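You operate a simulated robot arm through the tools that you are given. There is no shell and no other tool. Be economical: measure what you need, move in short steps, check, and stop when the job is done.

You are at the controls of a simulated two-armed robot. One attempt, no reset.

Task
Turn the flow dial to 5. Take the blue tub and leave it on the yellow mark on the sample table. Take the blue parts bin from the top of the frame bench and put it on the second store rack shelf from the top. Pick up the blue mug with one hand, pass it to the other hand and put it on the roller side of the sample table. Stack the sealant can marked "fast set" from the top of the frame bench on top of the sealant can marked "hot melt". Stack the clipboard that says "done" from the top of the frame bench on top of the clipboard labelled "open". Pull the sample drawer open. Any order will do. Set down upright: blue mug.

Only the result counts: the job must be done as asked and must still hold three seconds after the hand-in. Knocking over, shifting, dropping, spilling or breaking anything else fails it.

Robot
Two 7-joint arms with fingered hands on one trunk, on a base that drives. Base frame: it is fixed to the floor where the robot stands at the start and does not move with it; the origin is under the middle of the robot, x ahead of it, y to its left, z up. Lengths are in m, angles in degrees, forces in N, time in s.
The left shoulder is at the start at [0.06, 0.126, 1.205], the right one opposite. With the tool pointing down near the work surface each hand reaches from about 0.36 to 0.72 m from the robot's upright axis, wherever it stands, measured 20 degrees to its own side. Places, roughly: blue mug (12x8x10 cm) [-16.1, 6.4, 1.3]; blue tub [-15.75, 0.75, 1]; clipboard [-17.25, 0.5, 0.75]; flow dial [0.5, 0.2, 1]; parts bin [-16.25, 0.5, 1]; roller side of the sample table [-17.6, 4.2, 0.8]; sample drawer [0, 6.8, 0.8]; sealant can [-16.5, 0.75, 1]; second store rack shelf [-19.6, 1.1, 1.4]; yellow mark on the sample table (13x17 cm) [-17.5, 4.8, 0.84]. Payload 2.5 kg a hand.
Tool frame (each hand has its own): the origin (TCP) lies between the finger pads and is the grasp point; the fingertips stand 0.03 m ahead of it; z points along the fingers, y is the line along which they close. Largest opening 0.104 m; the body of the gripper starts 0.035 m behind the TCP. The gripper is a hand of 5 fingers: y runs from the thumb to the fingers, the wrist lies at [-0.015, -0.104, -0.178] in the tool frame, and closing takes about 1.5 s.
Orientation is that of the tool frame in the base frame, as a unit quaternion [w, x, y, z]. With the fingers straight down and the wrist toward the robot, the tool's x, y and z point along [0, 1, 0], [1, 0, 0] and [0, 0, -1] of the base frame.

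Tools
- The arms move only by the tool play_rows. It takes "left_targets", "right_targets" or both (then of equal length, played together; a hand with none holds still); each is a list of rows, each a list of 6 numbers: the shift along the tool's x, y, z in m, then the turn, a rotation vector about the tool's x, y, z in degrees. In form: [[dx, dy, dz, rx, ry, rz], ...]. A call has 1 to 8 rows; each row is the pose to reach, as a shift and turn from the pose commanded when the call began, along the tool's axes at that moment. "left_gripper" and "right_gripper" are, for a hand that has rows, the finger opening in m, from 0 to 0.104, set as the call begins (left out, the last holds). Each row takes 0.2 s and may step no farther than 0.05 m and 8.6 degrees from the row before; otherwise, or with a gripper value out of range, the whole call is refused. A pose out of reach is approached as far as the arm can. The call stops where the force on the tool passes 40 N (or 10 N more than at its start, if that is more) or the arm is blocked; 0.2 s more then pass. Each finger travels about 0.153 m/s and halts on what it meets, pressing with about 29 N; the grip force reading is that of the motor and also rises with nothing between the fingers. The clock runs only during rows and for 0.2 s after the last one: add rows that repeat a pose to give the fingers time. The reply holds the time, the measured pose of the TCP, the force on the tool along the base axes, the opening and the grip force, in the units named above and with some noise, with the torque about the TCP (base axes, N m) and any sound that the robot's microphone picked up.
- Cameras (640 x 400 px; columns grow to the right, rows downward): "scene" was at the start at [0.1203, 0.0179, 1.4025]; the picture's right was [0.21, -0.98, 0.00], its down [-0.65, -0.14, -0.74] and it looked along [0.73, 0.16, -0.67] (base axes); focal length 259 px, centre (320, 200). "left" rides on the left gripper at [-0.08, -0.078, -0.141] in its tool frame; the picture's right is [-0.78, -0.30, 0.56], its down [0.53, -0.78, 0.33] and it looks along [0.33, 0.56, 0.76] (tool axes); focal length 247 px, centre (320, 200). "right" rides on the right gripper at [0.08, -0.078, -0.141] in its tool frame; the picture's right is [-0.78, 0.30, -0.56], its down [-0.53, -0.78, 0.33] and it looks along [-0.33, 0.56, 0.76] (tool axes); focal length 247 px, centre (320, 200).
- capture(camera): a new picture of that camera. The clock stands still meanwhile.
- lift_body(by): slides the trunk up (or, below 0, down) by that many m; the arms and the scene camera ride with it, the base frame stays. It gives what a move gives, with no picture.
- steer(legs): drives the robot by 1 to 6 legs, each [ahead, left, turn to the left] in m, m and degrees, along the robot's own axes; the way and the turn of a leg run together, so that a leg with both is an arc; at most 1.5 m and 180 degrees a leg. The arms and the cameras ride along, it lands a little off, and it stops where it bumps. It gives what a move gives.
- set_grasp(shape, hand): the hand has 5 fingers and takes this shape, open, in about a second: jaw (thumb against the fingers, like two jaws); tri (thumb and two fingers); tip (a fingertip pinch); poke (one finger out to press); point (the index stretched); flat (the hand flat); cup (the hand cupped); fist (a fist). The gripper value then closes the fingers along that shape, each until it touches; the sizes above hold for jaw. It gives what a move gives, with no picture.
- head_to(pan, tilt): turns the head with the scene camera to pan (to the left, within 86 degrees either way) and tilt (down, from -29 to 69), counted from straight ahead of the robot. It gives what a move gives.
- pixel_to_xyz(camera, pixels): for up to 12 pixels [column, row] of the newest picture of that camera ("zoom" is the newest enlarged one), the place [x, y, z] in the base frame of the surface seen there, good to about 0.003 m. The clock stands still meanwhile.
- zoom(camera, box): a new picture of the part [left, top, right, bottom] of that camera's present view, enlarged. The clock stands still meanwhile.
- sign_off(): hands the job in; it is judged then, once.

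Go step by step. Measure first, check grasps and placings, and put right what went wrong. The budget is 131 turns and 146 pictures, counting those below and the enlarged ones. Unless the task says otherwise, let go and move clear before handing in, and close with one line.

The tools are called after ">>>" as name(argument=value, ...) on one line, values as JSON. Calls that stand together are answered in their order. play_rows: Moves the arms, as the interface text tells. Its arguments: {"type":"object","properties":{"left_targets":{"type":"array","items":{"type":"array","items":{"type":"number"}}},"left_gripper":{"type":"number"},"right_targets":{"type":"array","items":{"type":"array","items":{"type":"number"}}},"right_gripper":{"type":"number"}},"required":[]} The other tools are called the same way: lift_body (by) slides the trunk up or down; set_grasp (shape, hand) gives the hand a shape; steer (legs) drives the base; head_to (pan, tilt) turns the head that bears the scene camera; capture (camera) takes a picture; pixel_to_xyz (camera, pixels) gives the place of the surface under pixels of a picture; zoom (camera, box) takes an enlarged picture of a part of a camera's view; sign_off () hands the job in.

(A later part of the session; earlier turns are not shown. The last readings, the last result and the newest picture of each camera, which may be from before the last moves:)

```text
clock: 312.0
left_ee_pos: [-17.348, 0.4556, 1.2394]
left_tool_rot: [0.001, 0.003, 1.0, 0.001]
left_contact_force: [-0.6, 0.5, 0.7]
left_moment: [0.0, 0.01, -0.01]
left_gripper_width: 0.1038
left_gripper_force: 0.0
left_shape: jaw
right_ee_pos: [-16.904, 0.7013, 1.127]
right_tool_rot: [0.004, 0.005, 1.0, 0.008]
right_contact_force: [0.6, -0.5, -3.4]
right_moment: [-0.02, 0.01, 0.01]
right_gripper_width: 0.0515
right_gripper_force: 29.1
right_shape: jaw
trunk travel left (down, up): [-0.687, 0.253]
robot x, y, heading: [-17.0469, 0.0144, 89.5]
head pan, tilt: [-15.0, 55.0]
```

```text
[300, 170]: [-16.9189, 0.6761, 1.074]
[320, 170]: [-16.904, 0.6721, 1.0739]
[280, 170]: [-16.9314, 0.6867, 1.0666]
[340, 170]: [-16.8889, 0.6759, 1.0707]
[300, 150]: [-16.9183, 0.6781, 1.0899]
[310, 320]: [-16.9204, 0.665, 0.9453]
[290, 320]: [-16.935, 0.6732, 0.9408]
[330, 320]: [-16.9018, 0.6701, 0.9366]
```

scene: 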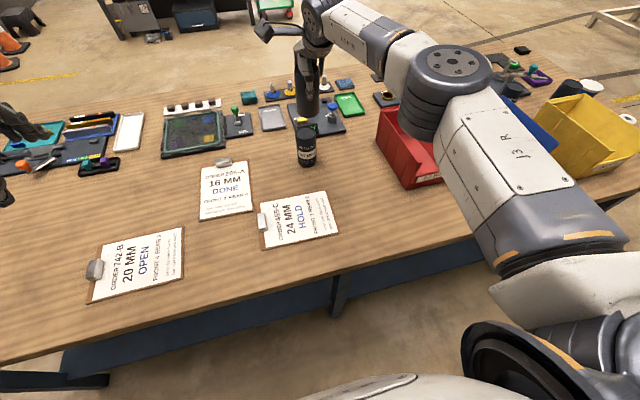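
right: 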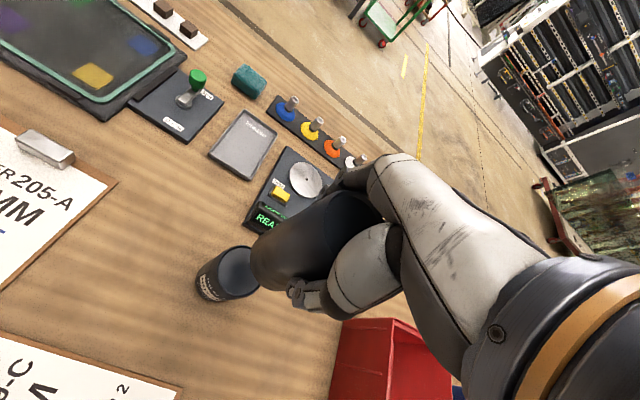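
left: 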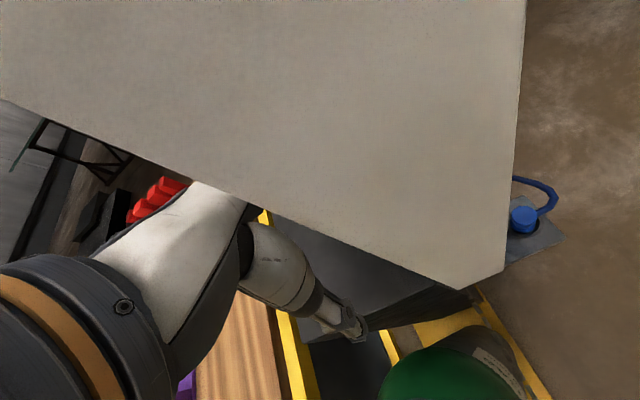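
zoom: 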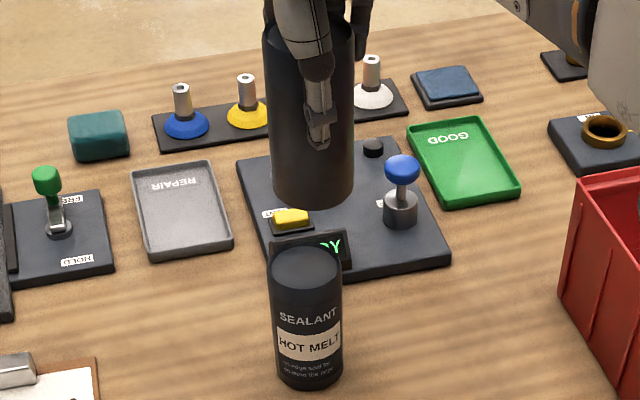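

The held can's axis is (-16.904, 0.699) and HOT MELT's is (-16.912, 0.694). I'll correct, lower to just above, then set it down gently.

>>> play_rows(right_targets=[[0.007, -0.006, 0, 0, 0, 0], [0.007, -0.006, 0, 0, 0, 0]])

>>> lift_body(by=-0.055)

>>> zoom(camera="scene", box=[270, 70, 350, 180])

>>> zoom(camera="right", box=[180, 200, 340, 320])

```text
clock: 312.6
left_ee_pos: [-17.3464, 0.4567, 1.2387]
left_tool_rot: [0.0, 0.002, 1.0, 0.001]
left_contact_force: [0.1, -1.3, 0.0]
left_moment: [0.03, -0.02, 0.01]
left_gripper_width: 0.1038
left_gripper_force: 0.0
left_shape: jaw
right_ee_pos: [-16.9122, 0.696, 1.1268]
right_tool_rot: [0.004, 0.006, 1.0, 0.007]
right_contact_force: [0.6, 0.9, -3.9]
right_moment: [0.0, 0.04, 0.0]
right_gripper_width: 0.0513
right_gripper_force: 29.0
right_shape: jaw
trunk travel left (down, up): [-0.687, 0.253]
robot x, y, heading: [-17.0506, 0.0134, 89.5]
head pan, tilt: [-15.0, 55.0]
```

```text
clock: 313.6
left_ee_pos: [-17.3472, 0.4552, 1.1842]
left_tool_rot: [0.0, 0.001, 1.0, 0.001]
left_contact_force: [0.0, 0.1, 0.5]
left_moment: [0.0, 0.04, -0.04]
left_gripper_width: 0.1038
left_gripper_force: 0.0
left_shape: jaw
right_ee_pos: [-16.9114, 0.6953, 1.0733]
right_tool_rot: [0.004, 0.005, 1.0, 0.008]
right_contact_force: [-0.1, -1.2, -4.5]
right_moment: [-0.02, 0.03, 0.04]
right_gripper_width: 0.0515
right_gripper_force: 29.4
right_shape: jaw
trunk travel left (down, up): [-0.632, 0.308]
robot x, y, heading: [-17.0505, 0.0142, 89.6]
head pan, tilt: [-15.0, 55.0]
```

```text
3.64 times, centred on (310, 125) of scene
```

zoom: 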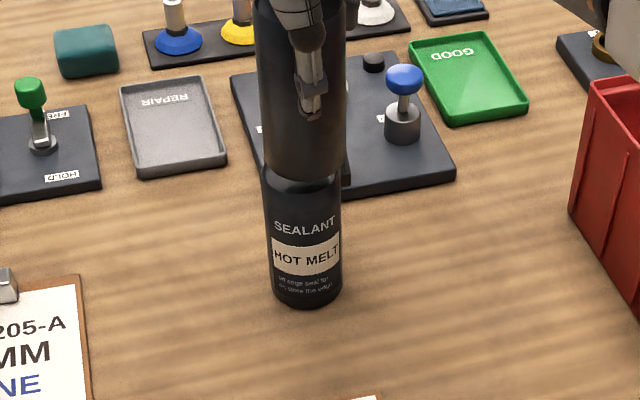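

```text
3.33 times, centred on (260, 260) of right
```

zoom: 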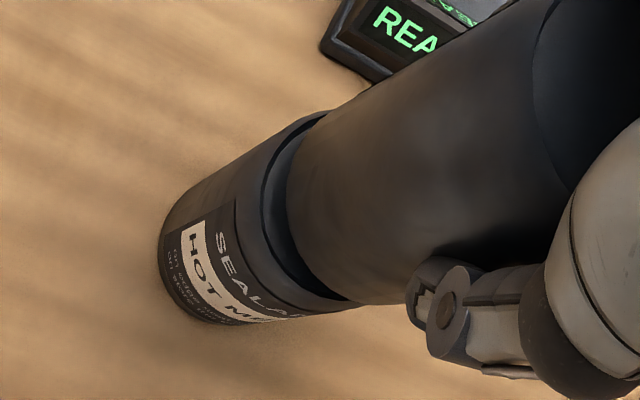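

Both views show good alignment. I'll lower about 11 mm in small steps until contact.

>>> play_rows(right_targets=[[0, 0, 0.004, 0, 0, 0], [0, 0, 0.007, 0, 0, 0], [0, 0, 0.009, 0, 0, 0], [0, 0, 0.011, 0, 0, 0]])

```text
clock: 314.6
left_ee_pos: [-17.3468, 0.4546, 1.1839]
left_tool_rot: [0.001, 0.002, 1.0, 0.002]
left_contact_force: [-0.3, 0.2, 0.3]
left_moment: [0.02, 0.01, -0.03]
left_gripper_width: 0.104
left_gripper_force: 0.1
left_shape: jaw
right_ee_pos: [-16.9124, 0.6963, 1.0633]
right_tool_rot: [0.003, 0.004, 1.0, 0.009]
right_contact_force: [0.5, -0.8, 3.7]
right_moment: [-0.03, -0.02, 0.01]
right_gripper_width: 0.052
right_gripper_force: 28.9
right_shape: jaw
trunk travel left (down, up): [-0.632, 0.308]
robot x, y, heading: [-17.0484, 0.0135, 89.5]
head pan, tilt: [-15.0, 55.0]
```

Force went from -4 to +3.7 N, so it is resting on HOT MELT. I'll release slowly and lift straight up.

>>> play_rows(right_targets=[[0, 0, 0, 0, 0, 0], [0, 0, 0, 0, 0, 0], [0, 0, 0, 0, 0, 0]], right_gripper=0.085)

>>> lift_body(by=0.16)

>>> capture(camera="right")

>>> capture(camera="scene")

```text
clock: 315.4
left_ee_pos: [-17.3463, 0.4566, 1.1835]
left_tool_rot: [0.002, 0.002, 1.0, 0.001]
left_contact_force: [0.4, -0.1, 0.5]
left_moment: [0.01, 0.04, -0.02]
left_gripper_width: 0.1037
left_gripper_force: 0.1
left_shape: jaw
right_ee_pos: [-16.9118, 0.696, 1.0608]
right_tool_rot: [0.003, 0.004, 1.0, 0.008]
right_contact_force: [-0.6, 0.5, -0.2]
right_moment: [-0.02, -0.01, 0.04]
right_gripper_width: 0.0848
right_gripper_force: 0.1
right_shape: jaw
trunk travel left (down, up): [-0.632, 0.308]
robot x, y, heading: [-17.0504, 0.0128, 89.7]
head pan, tilt: [-15.0, 55.0]
```

```text
clock: 317.2
left_ee_pos: [-17.3475, 0.4558, 1.3428]
left_tool_rot: [0.002, 0.002, 1.0, 0.001]
left_contact_force: [0.5, -0.1, -0.2]
left_moment: [-0.02, 0.01, 0.0]
left_gripper_width: 0.1039
left_gripper_force: 0.0
left_shape: jaw
right_ee_pos: [-16.9117, 0.6963, 1.2215]
right_tool_rot: [0.004, 0.004, 1.0, 0.008]
right_contact_force: [0.5, 0.9, 0.1]
right_moment: [0.01, -0.03, 0.01]
right_gripper_width: 0.085
right_gripper_force: 0.0
right_shape: jaw
trunk travel left (down, up): [-0.792, 0.148]
robot x, y, heading: [-17.0499, 0.0101, 89.5]
head pan, tilt: [-15.0, 55.0]
```

```text
69 pictures are left
```

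right: 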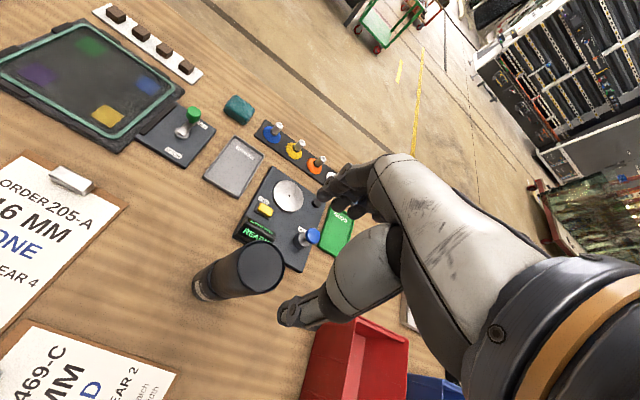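

```text
68 pictures are left
```

scene: 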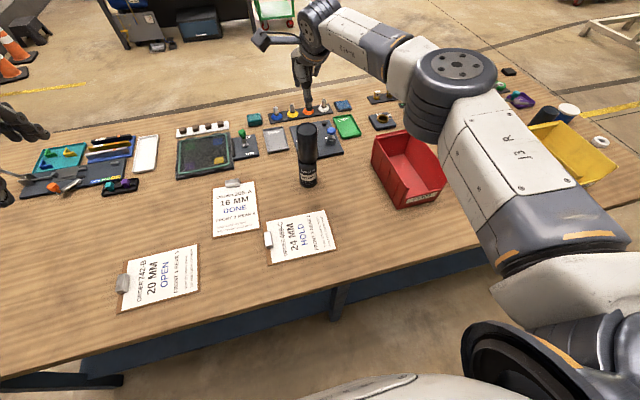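

The cans are stacked upright. Next is the DONE board; I'll bring the right hand over its clip using the base.

>>> steer(legs=[[0.035, 0.26, 0.4]])

>>> zoom(camera="right", box=[180, 180, 340, 320])

>>> head_to(pan=0, tilt=55)

>>> capture(camera="scene")

```text
clock: 319.1
left_ee_pos: [-17.6173, 0.4854, 1.3431]
left_tool_rot: [0.001, -0.006, 1.0, 0.0]
left_contact_force: [0.5, 0.9, -0.2]
left_moment: [0.0, -0.01, 0.01]
left_gripper_width: 0.104
left_gripper_force: 0.0
left_shape: jaw
right_ee_pos: [-17.1861, 0.7334, 1.2216]
right_tool_rot: [0.003, -0.004, 1.0, 0.008]
right_contact_force: [0.0, 0.6, 0.4]
right_moment: [0.01, -0.01, 0.04]
right_gripper_width: 0.085
right_gripper_force: 0.1
right_shape: jaw
trunk travel left (down, up): [-0.792, 0.148]
robot x, y, heading: [-17.3144, 0.0505, 90.5]
head pan, tilt: [-15.0, 55.0]
```

```text
2.86 times, centred on (260, 250) of right
```

zoom: 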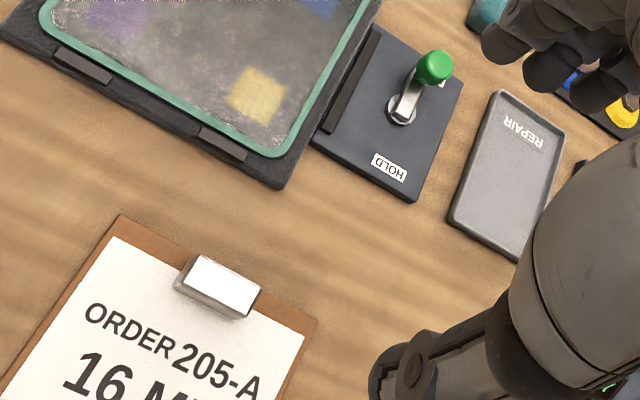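

```text
clock: 319.9
left_ee_pos: [-17.617, 0.485, 1.3437]
left_tool_rot: [0.0, -0.007, 1.0, 0.001]
left_contact_force: [0.4, 0.2, -0.5]
left_moment: [0.02, -0.01, 0.0]
left_gripper_width: 0.1038
left_gripper_force: 0.1
left_shape: jaw
right_ee_pos: [-17.1877, 0.7334, 1.2217]
right_tool_rot: [0.003, -0.004, 1.0, 0.008]
right_contact_force: [0.1, -0.4, 1.2]
right_moment: [0.0, 0.01, 0.03]
right_gripper_width: 0.0849
right_gripper_force: 0.1
right_shape: jaw
trunk travel left (down, up): [-0.792, 0.148]
robot x, y, heading: [-17.3122, 0.0496, 90.6]
head pan, tilt: [0.0, 55.0]
```

```text
66 pictures are left
```

scene: 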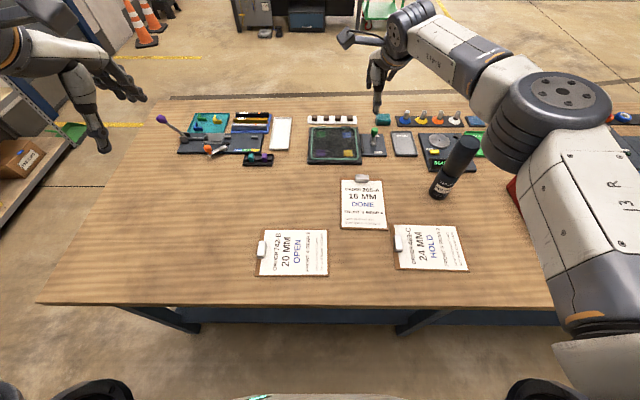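

>>> pixel_to_xyz(camera="zoom", pixels=[[198, 258], [255, 292], [238, 310], [182, 277], [218, 285], [122, 220], [310, 322], [200, 330]])

>>> pixel_to_xyz(camera="scene", pixels=[[341, 180], [379, 181], [343, 228], [387, 229], [262, 231], [327, 231], [258, 276], [327, 275], [266, 250], [262, 240], [263, 257]])

```text
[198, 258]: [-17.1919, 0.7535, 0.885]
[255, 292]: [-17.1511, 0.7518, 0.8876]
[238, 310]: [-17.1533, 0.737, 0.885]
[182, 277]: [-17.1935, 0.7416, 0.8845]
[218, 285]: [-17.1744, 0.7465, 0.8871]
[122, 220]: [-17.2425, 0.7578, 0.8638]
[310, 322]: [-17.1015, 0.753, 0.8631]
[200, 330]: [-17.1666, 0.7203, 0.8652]
```

```text
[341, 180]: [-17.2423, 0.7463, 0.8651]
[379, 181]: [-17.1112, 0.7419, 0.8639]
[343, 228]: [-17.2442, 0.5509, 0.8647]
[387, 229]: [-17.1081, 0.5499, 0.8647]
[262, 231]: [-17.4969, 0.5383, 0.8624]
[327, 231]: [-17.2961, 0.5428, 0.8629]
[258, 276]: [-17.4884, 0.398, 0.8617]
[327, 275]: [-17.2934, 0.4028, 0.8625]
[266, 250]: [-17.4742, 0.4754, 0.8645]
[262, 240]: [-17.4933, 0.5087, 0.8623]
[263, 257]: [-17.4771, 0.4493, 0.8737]
```

The DONE clip spans x -17.193…-17.152, y 0.738…0.753, top 0.886. OPEN's clear board area is x>-17.47. I'll align over the clip, narrow the opening to 0.05 and descend.

>>> play_rows(right_targets=[[-0.014, 0.0125, 0, 0, 0, 0], [-0.014, 0.0125, 0, 0, 0, 0]], right_gripper=0.05)

>>> lift_body(by=-0.27)

>>> zoom(camera="right", box=[180, 180, 380, 320])

```text
clock: 320.4
left_ee_pos: [-17.6162, 0.4853, 1.3447]
left_tool_rot: [0.0, -0.006, 1.0, 0.002]
left_contact_force: [0.4, -0.1, -0.2]
left_moment: [-0.02, 0.03, -0.02]
left_gripper_width: 0.1037
left_gripper_force: 0.1
left_shape: jaw
right_ee_pos: [-17.1733, 0.7471, 1.2213]
right_tool_rot: [0.004, -0.005, 1.0, 0.007]
right_contact_force: [-0.4, 0.9, 0.3]
right_moment: [0.0, 0.02, 0.0]
right_gripper_width: 0.0506
right_gripper_force: 0.1
right_shape: jaw
trunk travel left (down, up): [-0.792, 0.148]
robot x, y, heading: [-17.312, 0.0471, 90.7]
head pan, tilt: [0.0, 55.0]
```

```text
clock: 323.2
left_ee_pos: [-17.6167, 0.4848, 1.0737]
left_tool_rot: [0.001, -0.006, 1.0, 0.001]
left_contact_force: [0.3, 0.1, -0.6]
left_moment: [-0.02, -0.05, 0.02]
left_gripper_width: 0.1042
left_gripper_force: 0.1
left_shape: jaw
right_ee_pos: [-17.1736, 0.7474, 0.9508]
right_tool_rot: [0.003, -0.005, 1.0, 0.008]
right_contact_force: [-0.3, 0.1, -0.3]
right_moment: [-0.01, 0.0, 0.02]
right_gripper_width: 0.0505
right_gripper_force: 0.1
right_shape: jaw
trunk travel left (down, up): [-0.522, 0.418]
robot x, y, heading: [-17.3111, 0.0475, 90.6]
head pan, tilt: [0.0, 55.0]
```

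```text
2.86 times, centred on (280, 250) of right
```

zoom: 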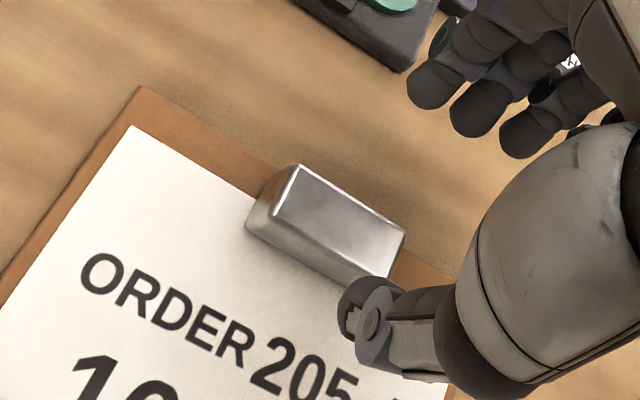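

The clip lies between the thumb and fingers. I'll lower the rest gently and close.

>>> lift_body(by=-0.045)

>>> play_rows(right_targets=[[0, 0, 0.003, 0, 0, 0], [0, 0, 0.006, 0, 0, 0]])

>>> play_rows(right_targets=[[0, 0, 0, 0, 0, 0], [0, 0, 0, 0, 0, 0], [0, 0, 0, 0, 0, 0], [0, 0, 0, 0, 0, 0], [0, 0, 0, 0, 0, 0], [0, 0, 0, 0, 0, 0]], right_gripper=0.0)

>>> zoom(camera="right", box=[180, 180, 380, 320])

```text
clock: 324.1
left_ee_pos: [-17.6189, 0.485, 1.0297]
left_tool_rot: [0.001, -0.006, 1.0, 0.002]
left_contact_force: [-0.5, 0.0, 0.4]
left_moment: [-0.01, 0.01, 0.03]
left_gripper_width: 0.1038
left_gripper_force: 0.0
left_shape: jaw
right_ee_pos: [-17.1741, 0.747, 0.906]
right_tool_rot: [0.003, -0.004, 1.0, 0.007]
right_contact_force: [0.8, -0.6, 0.1]
right_moment: [0.0, 0.01, 0.0]
right_gripper_width: 0.0503
right_gripper_force: 0.1
right_shape: jaw
trunk travel left (down, up): [-0.477, 0.463]
robot x, y, heading: [-17.3133, 0.0468, 90.7]
head pan, tilt: [0.0, 55.0]
```

```text
clock: 324.7
left_ee_pos: [-17.6173, 0.4845, 1.0282]
left_tool_rot: [0.001, -0.006, 1.0, 0.001]
left_contact_force: [-0.7, 0.6, 0.6]
left_moment: [0.01, -0.02, -0.03]
left_gripper_width: 0.104
left_gripper_force: 0.2
left_shape: jaw
right_ee_pos: [-17.1741, 0.7479, 0.8994]
right_tool_rot: [0.004, -0.004, 1.0, 0.008]
right_contact_force: [-0.1, 0.9, 1.0]
right_moment: [0.04, -0.02, -0.01]
right_gripper_width: 0.0504
right_gripper_force: 0.1
right_shape: jaw
trunk travel left (down, up): [-0.477, 0.463]
robot x, y, heading: [-17.3114, 0.0525, 90.4]
head pan, tilt: [0.0, 55.0]
```

```text
clock: 326.1
left_ee_pos: [-17.6183, 0.4864, 1.0292]
left_tool_rot: [0.001, -0.007, 1.0, 0.001]
left_contact_force: [0.9, -0.3, 0.7]
left_moment: [0.02, 0.01, 0.01]
left_gripper_width: 0.1038
left_gripper_force: 0.1
left_shape: jaw
right_ee_pos: [-17.1741, 0.7473, 0.8992]
right_tool_rot: [0.003, -0.005, 1.0, 0.008]
right_contact_force: [0.0, -0.5, -0.6]
right_moment: [0.02, 0.01, 0.01]
right_gripper_width: 0.0168
right_gripper_force: 29.1
right_shape: jaw
trunk travel left (down, up): [-0.477, 0.463]
robot x, y, heading: [-17.3093, 0.0474, 90.6]
head pan, tilt: [0.0, 55.0]
```

```text
2.86 times, centred on (280, 250) of right
```

zoom: 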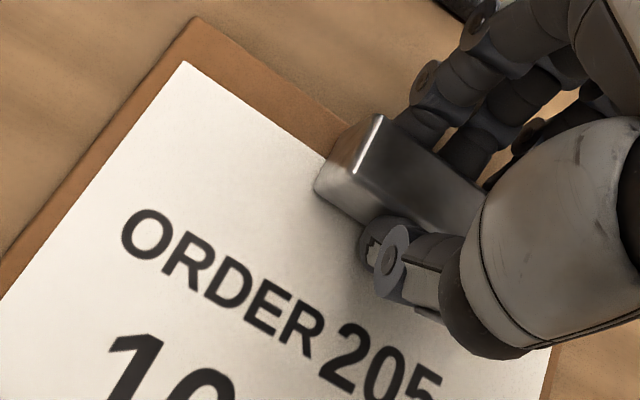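

The clip is gripped (0.0168, 29 N). I'll lift a little and check that it holds.

>>> lift_body(by=0.12)

>>> capture(camera="scene")

```text
clock: 327.6
left_ee_pos: [-17.6175, 0.4865, 1.1482]
left_tool_rot: [0.0, -0.006, 1.0, 0.001]
left_contact_force: [0.6, -0.5, 0.0]
left_moment: [-0.01, -0.02, 0.0]
left_gripper_width: 0.104
left_gripper_force: 0.1
left_shape: jaw
right_ee_pos: [-17.1731, 0.7481, 1.0196]
right_tool_rot: [0.003, -0.004, 1.0, 0.007]
right_contact_force: [0.6, 0.8, -1.0]
right_moment: [0.05, 0.01, -0.03]
right_gripper_width: 0.0167
right_gripper_force: 29.0
right_shape: jaw
trunk travel left (down, up): [-0.597, 0.343]
robot x, y, heading: [-17.3149, 0.0513, 90.8]
head pan, tilt: [0.0, 55.0]
```

```text
63 pictures are left
```

scene: 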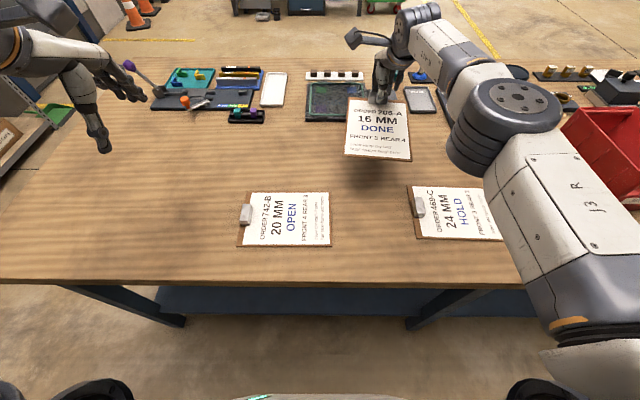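

The board hangs level and light. I'll move it over OPEN.

>>> steer(legs=[[-0.18, 0.213, 0]])

>>> capture(camera="scene")

>>> pixel_to_xyz(camera="scene", pixels=[[345, 105], [320, 200]])

```text
clock: 329.5
left_ee_pos: [-17.8347, 0.3048, 1.1495]
left_tool_rot: [0.001, -0.006, 1.0, 0.002]
left_contact_force: [0.8, -1.0, -0.7]
left_moment: [0.01, 0.0, -0.04]
left_gripper_width: 0.1039
left_gripper_force: 0.1
left_shape: jaw
right_ee_pos: [-17.3898, 0.5651, 1.0205]
right_tool_rot: [0.003, -0.003, 1.0, 0.008]
right_contact_force: [0.2, 0.1, -0.9]
right_moment: [0.09, -0.02, -0.03]
right_gripper_width: 0.0164
right_gripper_force: 29.1
right_shape: jaw
trunk travel left (down, up): [-0.597, 0.343]
robot x, y, heading: [-17.5295, -0.1308, 90.5]
head pan, tilt: [0.0, 55.0]
```

```text
62 pictures are left
```

scene: 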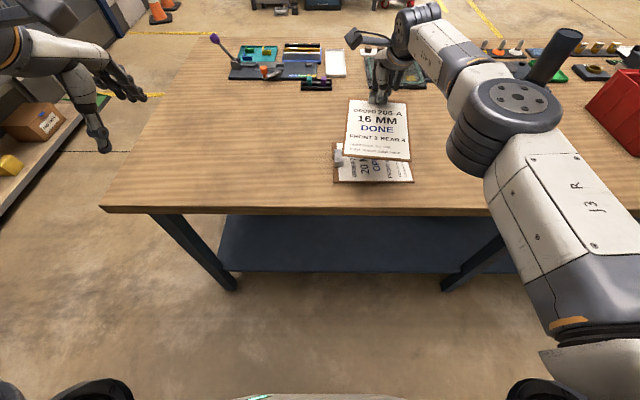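

```text
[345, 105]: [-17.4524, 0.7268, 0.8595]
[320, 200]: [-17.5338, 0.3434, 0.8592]
```

>>> play_rows(right_targets=[[-0.006, 0, 0, 0, 0, 0], [-0.006, 0, 0, 0, 0, 0]])

>>> lift_body(by=-0.107)

>>> capture(camera="scene")

>>> play_rows(right_targets=[[0, 0, 0.004, 0, 0, 0], [0, 0, 0.007, 0, 0, 0], [0, 0, 0.009, 0, 0, 0]])

```text
clock: 330.1
left_ee_pos: [-17.8325, 0.3053, 1.1485]
left_tool_rot: [0.001, -0.005, 1.0, 0.0]
left_contact_force: [0.4, -0.8, 0.1]
left_moment: [0.02, -0.04, 0.01]
left_gripper_width: 0.1039
left_gripper_force: 0.1
left_shape: jaw
right_ee_pos: [-17.3828, 0.5664, 1.02]
right_tool_rot: [0.003, -0.004, 1.0, 0.008]
right_contact_force: [-0.1, 0.0, -0.8]
right_moment: [0.08, -0.04, 0.02]
right_gripper_width: 0.0168
right_gripper_force: 28.8
right_shape: jaw
trunk travel left (down, up): [-0.597, 0.343]
robot x, y, heading: [-17.5248, -0.1362, 90.7]
head pan, tilt: [0.0, 55.0]
```

```text
clock: 331.5
left_ee_pos: [-17.8344, 0.3045, 1.0426]
left_tool_rot: [0.001, -0.007, 1.0, 0.001]
left_contact_force: [-0.6, 0.7, -0.1]
left_moment: [-0.03, -0.01, -0.03]
left_gripper_width: 0.1038
left_gripper_force: 0.2
left_shape: jaw
right_ee_pos: [-17.3835, 0.566, 0.9128]
right_tool_rot: [0.003, -0.003, 1.0, 0.008]
right_contact_force: [0.2, 0.6, -0.2]
right_moment: [0.09, -0.01, 0.0]
right_gripper_width: 0.0166
right_gripper_force: 28.8
right_shape: jaw
trunk travel left (down, up): [-0.49, 0.45]
robot x, y, heading: [-17.5272, -0.131, 90.3]
head pan, tilt: [0.0, 55.0]
```

```text
61 pictures are left
```

scene: 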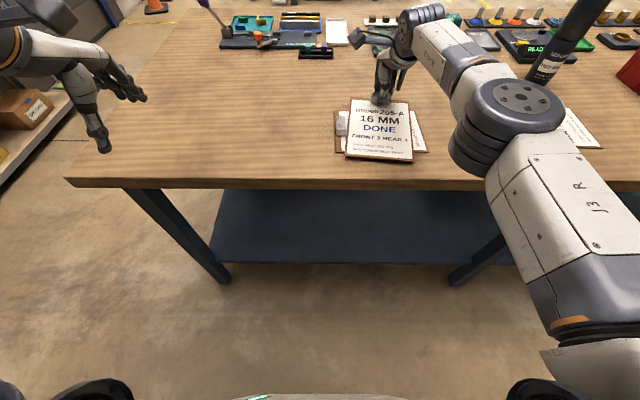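

```text
clock: 332.3
left_ee_pos: [-17.8333, 0.3046, 1.0418]
left_tool_rot: [0.0, -0.006, 1.0, 0.001]
left_contact_force: [0.6, -1.0, -0.4]
left_moment: [-0.01, 0.01, 0.02]
left_gripper_width: 0.1037
left_gripper_force: 0.0
left_shape: jaw
right_ee_pos: [-17.3836, 0.5672, 0.9039]
right_tool_rot: [0.003, -0.003, 1.0, 0.007]
right_contact_force: [0.3, -0.1, -0.6]
right_moment: [-0.02, 0.01, -0.02]
right_gripper_width: 0.0167
right_gripper_force: 28.7
right_shape: jaw
trunk travel left (down, up): [-0.49, 0.45]
robot x, y, heading: [-17.5323, -0.1324, 90.7]
head pan, tilt: [0.0, 55.0]
```

The torque fell to zero, so the board is resting. I'll release and rise.

>>> play_rows(right_targets=[[0, 0, 0.001, 0, 0, 0], [0, 0, 0.001, 0, 0, 0]])

>>> play_rows(right_targets=[[0, 0, 0, 0, 0, 0], [0, 0, 0, 0, 0, 0], [0, 0, 0, 0, 0, 0]], right_gripper=0.05)

>>> lift_body(by=0.3)

>>> capture(camera="scene")

```text
clock: 332.9
left_ee_pos: [-17.8334, 0.3061, 1.0423]
left_tool_rot: [0.001, -0.006, 1.0, 0.001]
left_contact_force: [0.6, 0.0, 0.2]
left_moment: [-0.03, 0.04, -0.01]
left_gripper_width: 0.104
left_gripper_force: 0.1
left_shape: jaw
right_ee_pos: [-17.383, 0.5666, 0.9036]
right_tool_rot: [0.004, -0.003, 1.0, 0.009]
right_contact_force: [0.8, 1.0, 0.7]
right_moment: [-0.01, 0.01, 0.0]
right_gripper_width: 0.0169
right_gripper_force: 28.9
right_shape: jaw
trunk travel left (down, up): [-0.49, 0.45]
robot x, y, heading: [-17.5274, -0.1325, 90.5]
head pan, tilt: [0.0, 55.0]
```

```text
clock: 333.7
left_ee_pos: [-17.8344, 0.3053, 1.0423]
left_tool_rot: [0.001, -0.006, 1.0, 0.001]
left_contact_force: [0.2, -0.1, 0.5]
left_moment: [0.02, 0.0, 0.02]
left_gripper_width: 0.1036
left_gripper_force: 0.1
left_shape: jaw
right_ee_pos: [-17.3826, 0.5664, 0.9032]
right_tool_rot: [0.004, -0.003, 1.0, 0.008]
right_contact_force: [-0.2, 0.0, 0.7]
right_moment: [0.01, 0.02, 0.01]
right_gripper_width: 0.0495
right_gripper_force: 0.0
right_shape: jaw
trunk travel left (down, up): [-0.49, 0.45]
robot x, y, heading: [-17.5296, -0.135, 90.7]
head pan, tilt: [0.0, 55.0]
```

```text
clock: 336.7
left_ee_pos: [-17.8342, 0.3057, 1.341]
left_tool_rot: [0.001, -0.006, 1.0, 0.001]
left_contact_force: [0.7, 0.7, 0.6]
left_moment: [0.0, 0.01, -0.04]
left_gripper_width: 0.1039
left_gripper_force: 0.0
left_shape: jaw
right_ee_pos: [-17.3825, 0.5646, 1.2036]
right_tool_rot: [0.004, -0.003, 1.0, 0.008]
right_contact_force: [0.4, 0.3, 0.6]
right_moment: [0.02, 0.02, -0.01]
right_gripper_width: 0.0496
right_gripper_force: 0.1
right_shape: jaw
trunk travel left (down, up): [-0.79, 0.15]
robot x, y, heading: [-17.5263, -0.1304, 90.5]
head pan, tilt: [0.0, 55.0]
```

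```text
60 pictures are left
```

scene: 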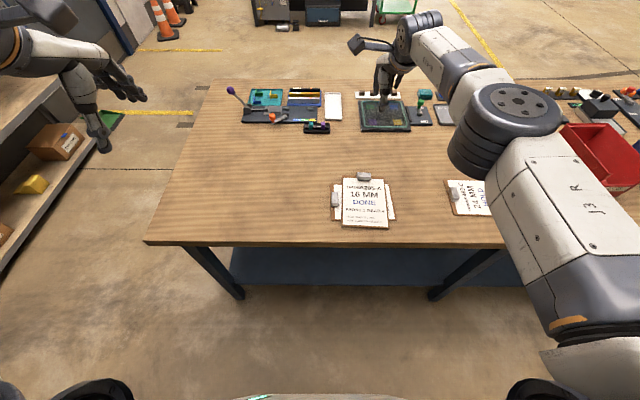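

DONE lies flat on OPEN. Before picking the bin, I'll look at the store rack.

>>> head_to(pan=62, tilt=15)

>>> capture(camera="scene")

>>> pixel_to_xyz(camera="scene", pixels=[[320, 100], [320, 150], [320, 200], [320, 250], [320, 300], [220, 150], [420, 150], [220, 200], [420, 100], [220, 100], [320, 60]])

```text
clock: 338.1
left_ee_pos: [-17.8318, 0.306, 1.3412]
left_tool_rot: [0.0, -0.006, 1.0, 0.002]
left_contact_force: [0.7, -0.6, 0.3]
left_moment: [-0.02, 0.04, -0.02]
left_gripper_width: 0.1039
left_gripper_force: 0.0
left_shape: jaw
right_ee_pos: [-17.3833, 0.5661, 1.2028]
right_tool_rot: [0.003, -0.003, 1.0, 0.009]
right_contact_force: [-0.1, -0.8, 0.2]
right_moment: [0.03, 0.01, -0.02]
right_gripper_width: 0.0498
right_gripper_force: 0.1
right_shape: jaw
trunk travel left (down, up): [-0.79, 0.15]
robot x, y, heading: [-17.5289, -0.1335, 90.5]
head pan, tilt: [62.0, 15.0]
```

```text
59 pictures are left
```

scene: 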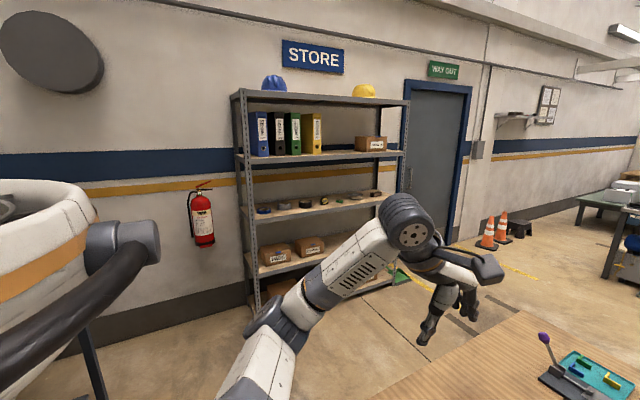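

```text
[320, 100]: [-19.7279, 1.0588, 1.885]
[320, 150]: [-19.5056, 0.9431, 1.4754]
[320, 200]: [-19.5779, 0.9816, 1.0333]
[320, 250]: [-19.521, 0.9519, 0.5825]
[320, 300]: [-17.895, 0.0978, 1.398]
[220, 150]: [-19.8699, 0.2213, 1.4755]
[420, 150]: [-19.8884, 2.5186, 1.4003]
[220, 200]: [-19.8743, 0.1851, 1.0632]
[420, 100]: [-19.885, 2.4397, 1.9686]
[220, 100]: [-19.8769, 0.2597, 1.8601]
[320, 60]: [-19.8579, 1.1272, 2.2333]
```

The second shelf (binders, free gap beside the yellow binder) is at z≈1.43. For the blue bin I'll grip its low front lip, so the bin extends forward into the shelf. I'll move to it.

>>> steer(legs=[[-0.1, 0, 0], [0, -1.05, -0.5]])

>>> head_to(pan=-10, tilt=55)

>>> capture(camera="scene")

>>> capture(camera="right")

```text
clock: 344.3
left_ee_pos: [-16.7555, 0.2112, 1.3413]
left_tool_rot: [0.001, 0.0, 1.0, 0.001]
left_contact_force: [0.0, -0.7, 0.6]
left_moment: [-0.01, 0.0, -0.01]
left_gripper_width: 0.1039
left_gripper_force: 0.1
left_shape: jaw
right_ee_pos: [-16.3019, 0.467, 1.2029]
right_tool_rot: [0.004, 0.002, 1.0, 0.008]
right_contact_force: [0.1, 0.2, 0.3]
right_moment: [0.03, 0.02, 0.01]
right_gripper_width: 0.0497
right_gripper_force: 0.3
right_shape: jaw
trunk travel left (down, up): [-0.79, 0.15]
robot x, y, heading: [-16.4589, -0.2278, 90.0]
head pan, tilt: [62.0, 15.0]
```

```text
clock: 345.8
left_ee_pos: [-16.7566, 0.2107, 1.3413]
left_tool_rot: [0.001, 0.0, 1.0, 0.001]
left_contact_force: [0.0, -0.7, 0.0]
left_moment: [0.0, -0.01, 0.01]
left_gripper_width: 0.104
left_gripper_force: 0.1
left_shape: jaw
right_ee_pos: [-16.3034, 0.4685, 1.2047]
right_tool_rot: [0.004, 0.002, 1.0, 0.008]
right_contact_force: [-0.4, -0.4, -0.3]
right_moment: [-0.02, 0.01, 0.03]
right_gripper_width: 0.0498
right_gripper_force: 0.0
right_shape: jaw
trunk travel left (down, up): [-0.79, 0.15]
robot x, y, heading: [-16.4529, -0.2302, 89.8]
head pan, tilt: [-10.0, 55.0]
```

```text
58 pictures are left
```

scene: 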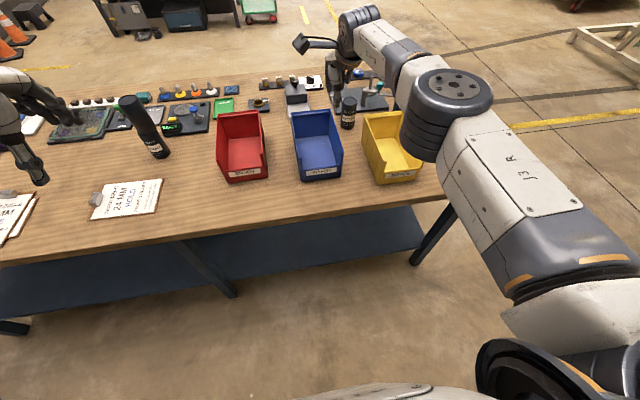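

```text
57 pictures are left
```

right: 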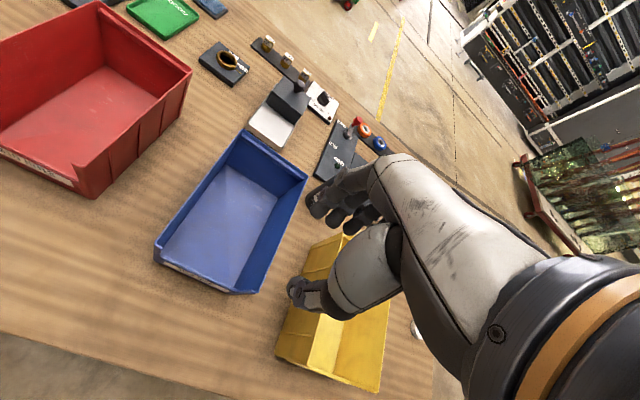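

>>> pixel_to_xyz(camera="right", pixels=[[165, 255], [190, 272], [195, 275], [225, 290], [155, 240], [250, 285], [240, 133], [305, 180], [215, 240], [190, 262], [200, 280]])

>>> zoom(camera="right", box=[140, 210, 280, 310])

```text
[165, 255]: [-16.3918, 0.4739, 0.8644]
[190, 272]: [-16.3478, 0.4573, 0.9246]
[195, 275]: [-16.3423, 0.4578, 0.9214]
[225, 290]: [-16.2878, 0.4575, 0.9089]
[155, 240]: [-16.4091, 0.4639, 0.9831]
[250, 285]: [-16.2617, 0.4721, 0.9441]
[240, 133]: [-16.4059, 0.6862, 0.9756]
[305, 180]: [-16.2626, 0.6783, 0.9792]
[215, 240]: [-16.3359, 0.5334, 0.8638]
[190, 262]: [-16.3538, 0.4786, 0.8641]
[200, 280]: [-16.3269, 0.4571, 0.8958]
```

```text
4.00 times, centred on (210, 260) of right
```

zoom: 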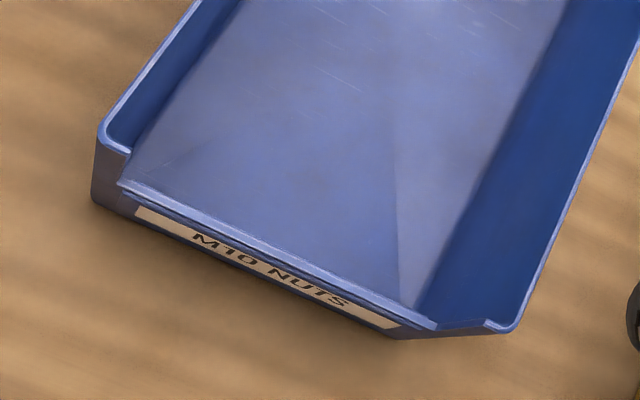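

The lip rim is at z 0.925, y≈0.46, and the bin spans x -16.41…-16.262. I'll align to (-16.336, 0.460) and descend to TCP z≈0.905.

>>> play_rows(right_targets=[[0.033, -0.008, 0, 0, 0, 0], [0.033, -0.008, 0, 0, 0, 0]], right_gripper=0.055)

>>> lift_body(by=-0.24)

>>> capture(camera="right")

```text
clock: 346.4
left_ee_pos: [-16.7549, 0.2115, 1.3421]
left_tool_rot: [0.0, 0.001, 1.0, 0.001]
left_contact_force: [0.1, -0.1, 1.1]
left_moment: [0.04, 0.01, -0.02]
left_gripper_width: 0.1038
left_gripper_force: 0.2
left_shape: jaw
right_ee_pos: [-16.335, 0.4565, 1.2011]
right_tool_rot: [0.003, 0.001, 1.0, 0.008]
right_contact_force: [0.1, -0.9, -0.1]
right_moment: [-0.01, 0.02, 0.01]
right_gripper_width: 0.0546
right_gripper_force: 0.1
right_shape: jaw
trunk travel left (down, up): [-0.79, 0.15]
robot x, y, heading: [-16.4564, -0.2289, 89.7]
head pan, tilt: [-10.0, 55.0]
```

```text
clock: 348.9
left_ee_pos: [-16.756, 0.2121, 1.1019]
left_tool_rot: [0.001, 0.0, 1.0, 0.0]
left_contact_force: [0.3, 1.2, -0.8]
left_moment: [-0.02, 0.01, -0.02]
left_gripper_width: 0.104
left_gripper_force: 0.1
left_shape: jaw
right_ee_pos: [-16.3347, 0.458, 0.9614]
right_tool_rot: [0.003, 0.002, 1.0, 0.008]
right_contact_force: [0.9, 0.7, 0.6]
right_moment: [0.05, -0.03, 0.01]
right_gripper_width: 0.0544
right_gripper_force: 0.1
right_shape: jaw
trunk travel left (down, up): [-0.55, 0.39]
robot x, y, heading: [-16.4553, -0.2299, 89.9]
head pan, tilt: [-10.0, 55.0]
```

```text
55 pictures are left
```

right: 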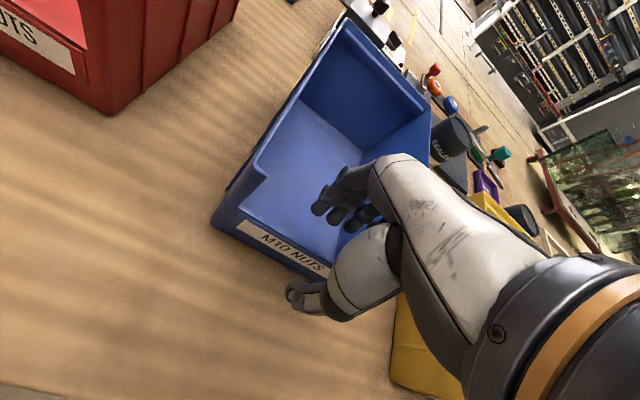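

The thumb is outside the lip and the fingers inside. I'll lower 0.053 and close, then do a small test lift.

>>> lift_body(by=-0.053)

>>> play_rows(right_targets=[[0, 0, 0, 0, 0, 0], [0, 0, 0, 0, 0, 0], [0, 0, 0, 0, 0, 0], [0, 0, 0, 0, 0, 0], [0, 0, 0, 0, 0, 0], [0, 0, 0, 0, 0, 0]], right_gripper=0.0)

>>> lift_body(by=0.03)

>>> capture(camera="scene")

```text
clock: 349.8
left_ee_pos: [-16.7546, 0.2112, 1.0486]
left_tool_rot: [0.001, 0.001, 1.0, 0.001]
left_contact_force: [1.1, 0.3, 0.5]
left_moment: [0.02, -0.02, 0.03]
left_gripper_width: 0.1037
left_gripper_force: 0.0
left_shape: jaw
right_ee_pos: [-16.3357, 0.4566, 0.9075]
right_tool_rot: [0.003, 0.002, 1.0, 0.008]
right_contact_force: [0.8, 0.0, 0.4]
right_moment: [0.0, 0.02, 0.0]
right_gripper_width: 0.0547
right_gripper_force: 0.0
right_shape: jaw
trunk travel left (down, up): [-0.497, 0.443]
robot x, y, heading: [-16.4543, -0.2302, 89.9]
head pan, tilt: [-10.0, 55.0]
```

```text
clock: 351.2
left_ee_pos: [-16.7549, 0.2115, 1.0491]
left_tool_rot: [0.001, 0.001, 1.0, 0.001]
left_contact_force: [0.1, 0.7, -0.1]
left_moment: [0.0, -0.01, -0.03]
left_gripper_width: 0.104
left_gripper_force: 0.0
left_shape: jaw
right_ee_pos: [-16.335, 0.4574, 0.9081]
right_tool_rot: [0.004, 0.002, 1.0, 0.008]
right_contact_force: [-0.8, -0.1, -0.1]
right_moment: [-0.05, -0.01, 0.12]
right_gripper_width: 0.0
right_gripper_force: 29.2
right_shape: jaw
trunk travel left (down, up): [-0.497, 0.443]
robot x, y, heading: [-16.4582, -0.2303, 89.8]
head pan, tilt: [-10.0, 55.0]
```

```text
clock: 351.9
left_ee_pos: [-16.7561, 0.2122, 1.0789]
left_tool_rot: [0.001, -0.001, 1.0, 0.0]
left_contact_force: [0.5, 0.0, 1.1]
left_moment: [0.0, -0.02, 0.01]
left_gripper_width: 0.1041
left_gripper_force: 0.1
left_shape: jaw
right_ee_pos: [-16.3347, 0.4573, 0.939]
right_tool_rot: [0.004, 0.002, 1.0, 0.007]
right_contact_force: [0.0, -0.2, -1.8]
right_moment: [-0.06, 0.1, 0.12]
right_gripper_width: 0.0
right_gripper_force: 29.2
right_shape: jaw
trunk travel left (down, up): [-0.527, 0.413]
robot x, y, heading: [-16.4569, -0.232, 90.2]
head pan, tilt: [-10.0, 55.0]
```

```text
54 pictures are left
```

scene: 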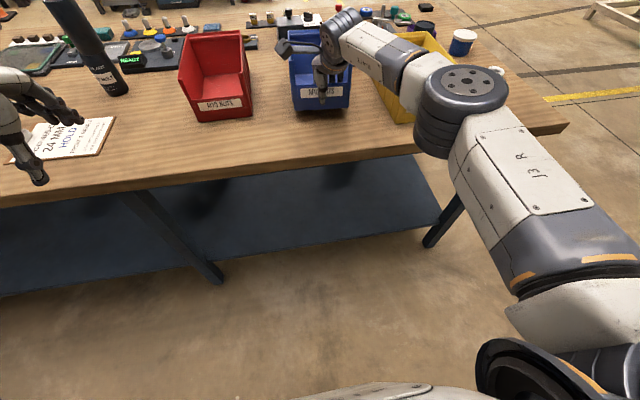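

>>> lift_body(by=0.04)

>>> capture(camera="right")

>>> zoom(camera="scene", box=[250, 20, 410, 140])

```text
clock: 352.8
left_ee_pos: [-16.7557, 0.2121, 1.1188]
left_tool_rot: [0.001, 0.001, 1.0, 0.001]
left_contact_force: [-0.6, -0.4, -0.1]
left_moment: [0.03, 0.01, 0.04]
left_gripper_width: 0.1042
left_gripper_force: 0.1
left_shape: jaw
right_ee_pos: [-16.3341, 0.4578, 0.977]
right_tool_rot: [0.004, 0.002, 1.0, 0.007]
right_contact_force: [0.9, 0.0, -3.0]
right_moment: [-0.28, 0.11, 0.0]
right_gripper_width: 0.0
right_gripper_force: 29.3
right_shape: jaw
trunk travel left (down, up): [-0.567, 0.373]
robot x, y, heading: [-16.4576, -0.2253, 89.8]
head pan, tilt: [-10.0, 55.0]
```

```text
53 pictures are left
```

right: 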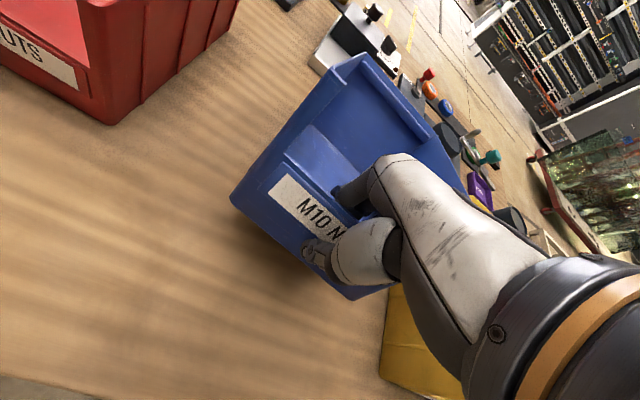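

```text
3.33 times, centred on (330, 80) of scene
```

zoom: 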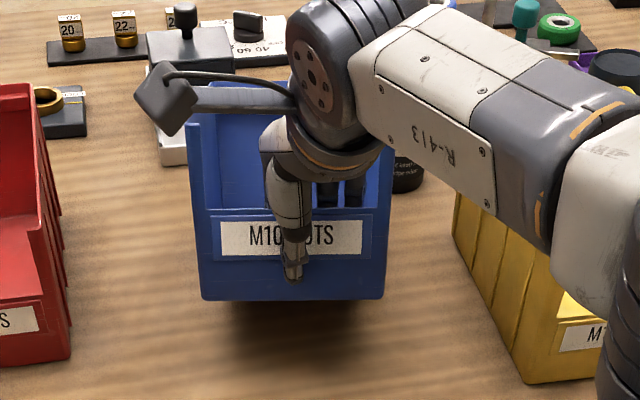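

The bin is up (3 N, 0.28 Nm) but its rear droops. I'll lift more and check that the droop is stable.

>>> lift_body(by=0.15)

>>> play_rows(right_targets=[[0, 0, 0, 0, 0, 0], [0, 0, 0, 0, 0, 0], [0, 0, 0, 0, 0, 0], [0, 0, 0, 0, 0, 0], [0, 0, 0, 0, 0, 0], [0, 0, 0, 0, 0, 0]])

>>> head_to(pan=-10, tilt=40)

>>> capture(camera="scene")

>>> capture(camera="left")

```text
clock: 354.5
left_ee_pos: [-16.7556, 0.2124, 1.2686]
left_tool_rot: [0.001, 0.0, 1.0, 0.001]
left_contact_force: [0.5, 0.5, -0.3]
left_moment: [0.02, 0.03, 0.0]
left_gripper_width: 0.1039
left_gripper_force: 0.0
left_shape: jaw
right_ee_pos: [-16.3348, 0.4577, 1.1266]
right_tool_rot: [0.004, 0.003, 1.0, 0.006]
right_contact_force: [-0.4, -0.3, -3.2]
right_moment: [-0.39, 0.02, -0.02]
right_gripper_width: 0.0
right_gripper_force: 28.6
right_shape: jaw
trunk travel left (down, up): [-0.717, 0.223]
robot x, y, heading: [-16.453, -0.2285, 89.6]
head pan, tilt: [-10.0, 55.0]
```

```text
clock: 355.9
left_ee_pos: [-16.7555, 0.213, 1.2685]
left_tool_rot: [0.002, 0.0, 1.0, 0.001]
left_contact_force: [0.8, 0.2, -0.8]
left_moment: [-0.02, 0.0, 0.04]
left_gripper_width: 0.1041
left_gripper_force: 0.0
left_shape: jaw
right_ee_pos: [-16.334, 0.4579, 1.1263]
right_tool_rot: [0.004, 0.002, 1.0, 0.007]
right_contact_force: [0.4, 0.3, -3.2]
right_moment: [-0.4, 0.07, 0.01]
right_gripper_width: 0.0001
right_gripper_force: 29.3
right_shape: jaw
trunk travel left (down, up): [-0.717, 0.223]
robot x, y, heading: [-16.4548, -0.2319, 89.8]
head pan, tilt: [-10.0, 55.0]
```

```text
clock: 356.7
left_ee_pos: [-16.7555, 0.2113, 1.2681]
left_tool_rot: [0.001, -0.001, 1.0, 0.001]
left_contact_force: [-0.5, -0.3, -0.1]
left_moment: [0.01, 0.0, -0.03]
left_gripper_width: 0.1043
left_gripper_force: 0.2
left_shape: jaw
right_ee_pos: [-16.3345, 0.4574, 1.1274]
right_tool_rot: [0.003, 0.002, 1.0, 0.007]
right_contact_force: [-0.1, 0.2, -2.9]
right_moment: [-0.38, 0.05, -0.01]
right_gripper_width: 0.0
right_gripper_force: 28.8
right_shape: jaw
trunk travel left (down, up): [-0.717, 0.223]
robot x, y, heading: [-16.4544, -0.2271, 90.0]
head pan, tilt: [-10.0, 40.0]
```

```text
51 pictures are left
```

scene: 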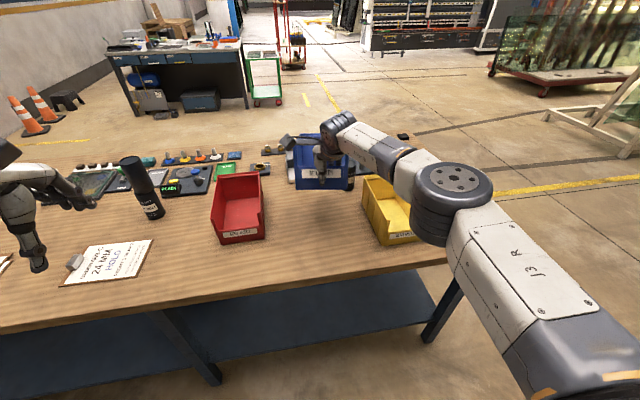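

```text
50 pictures are left
```

left: 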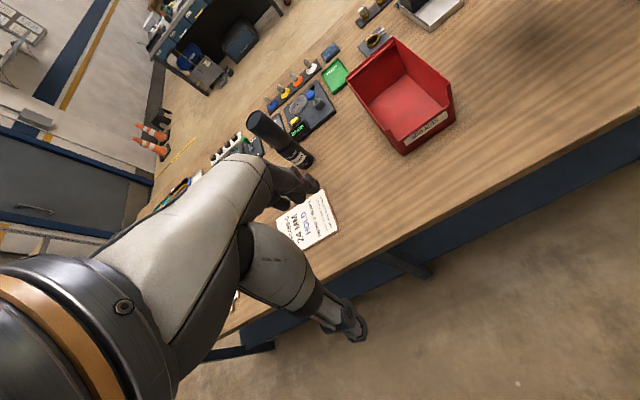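

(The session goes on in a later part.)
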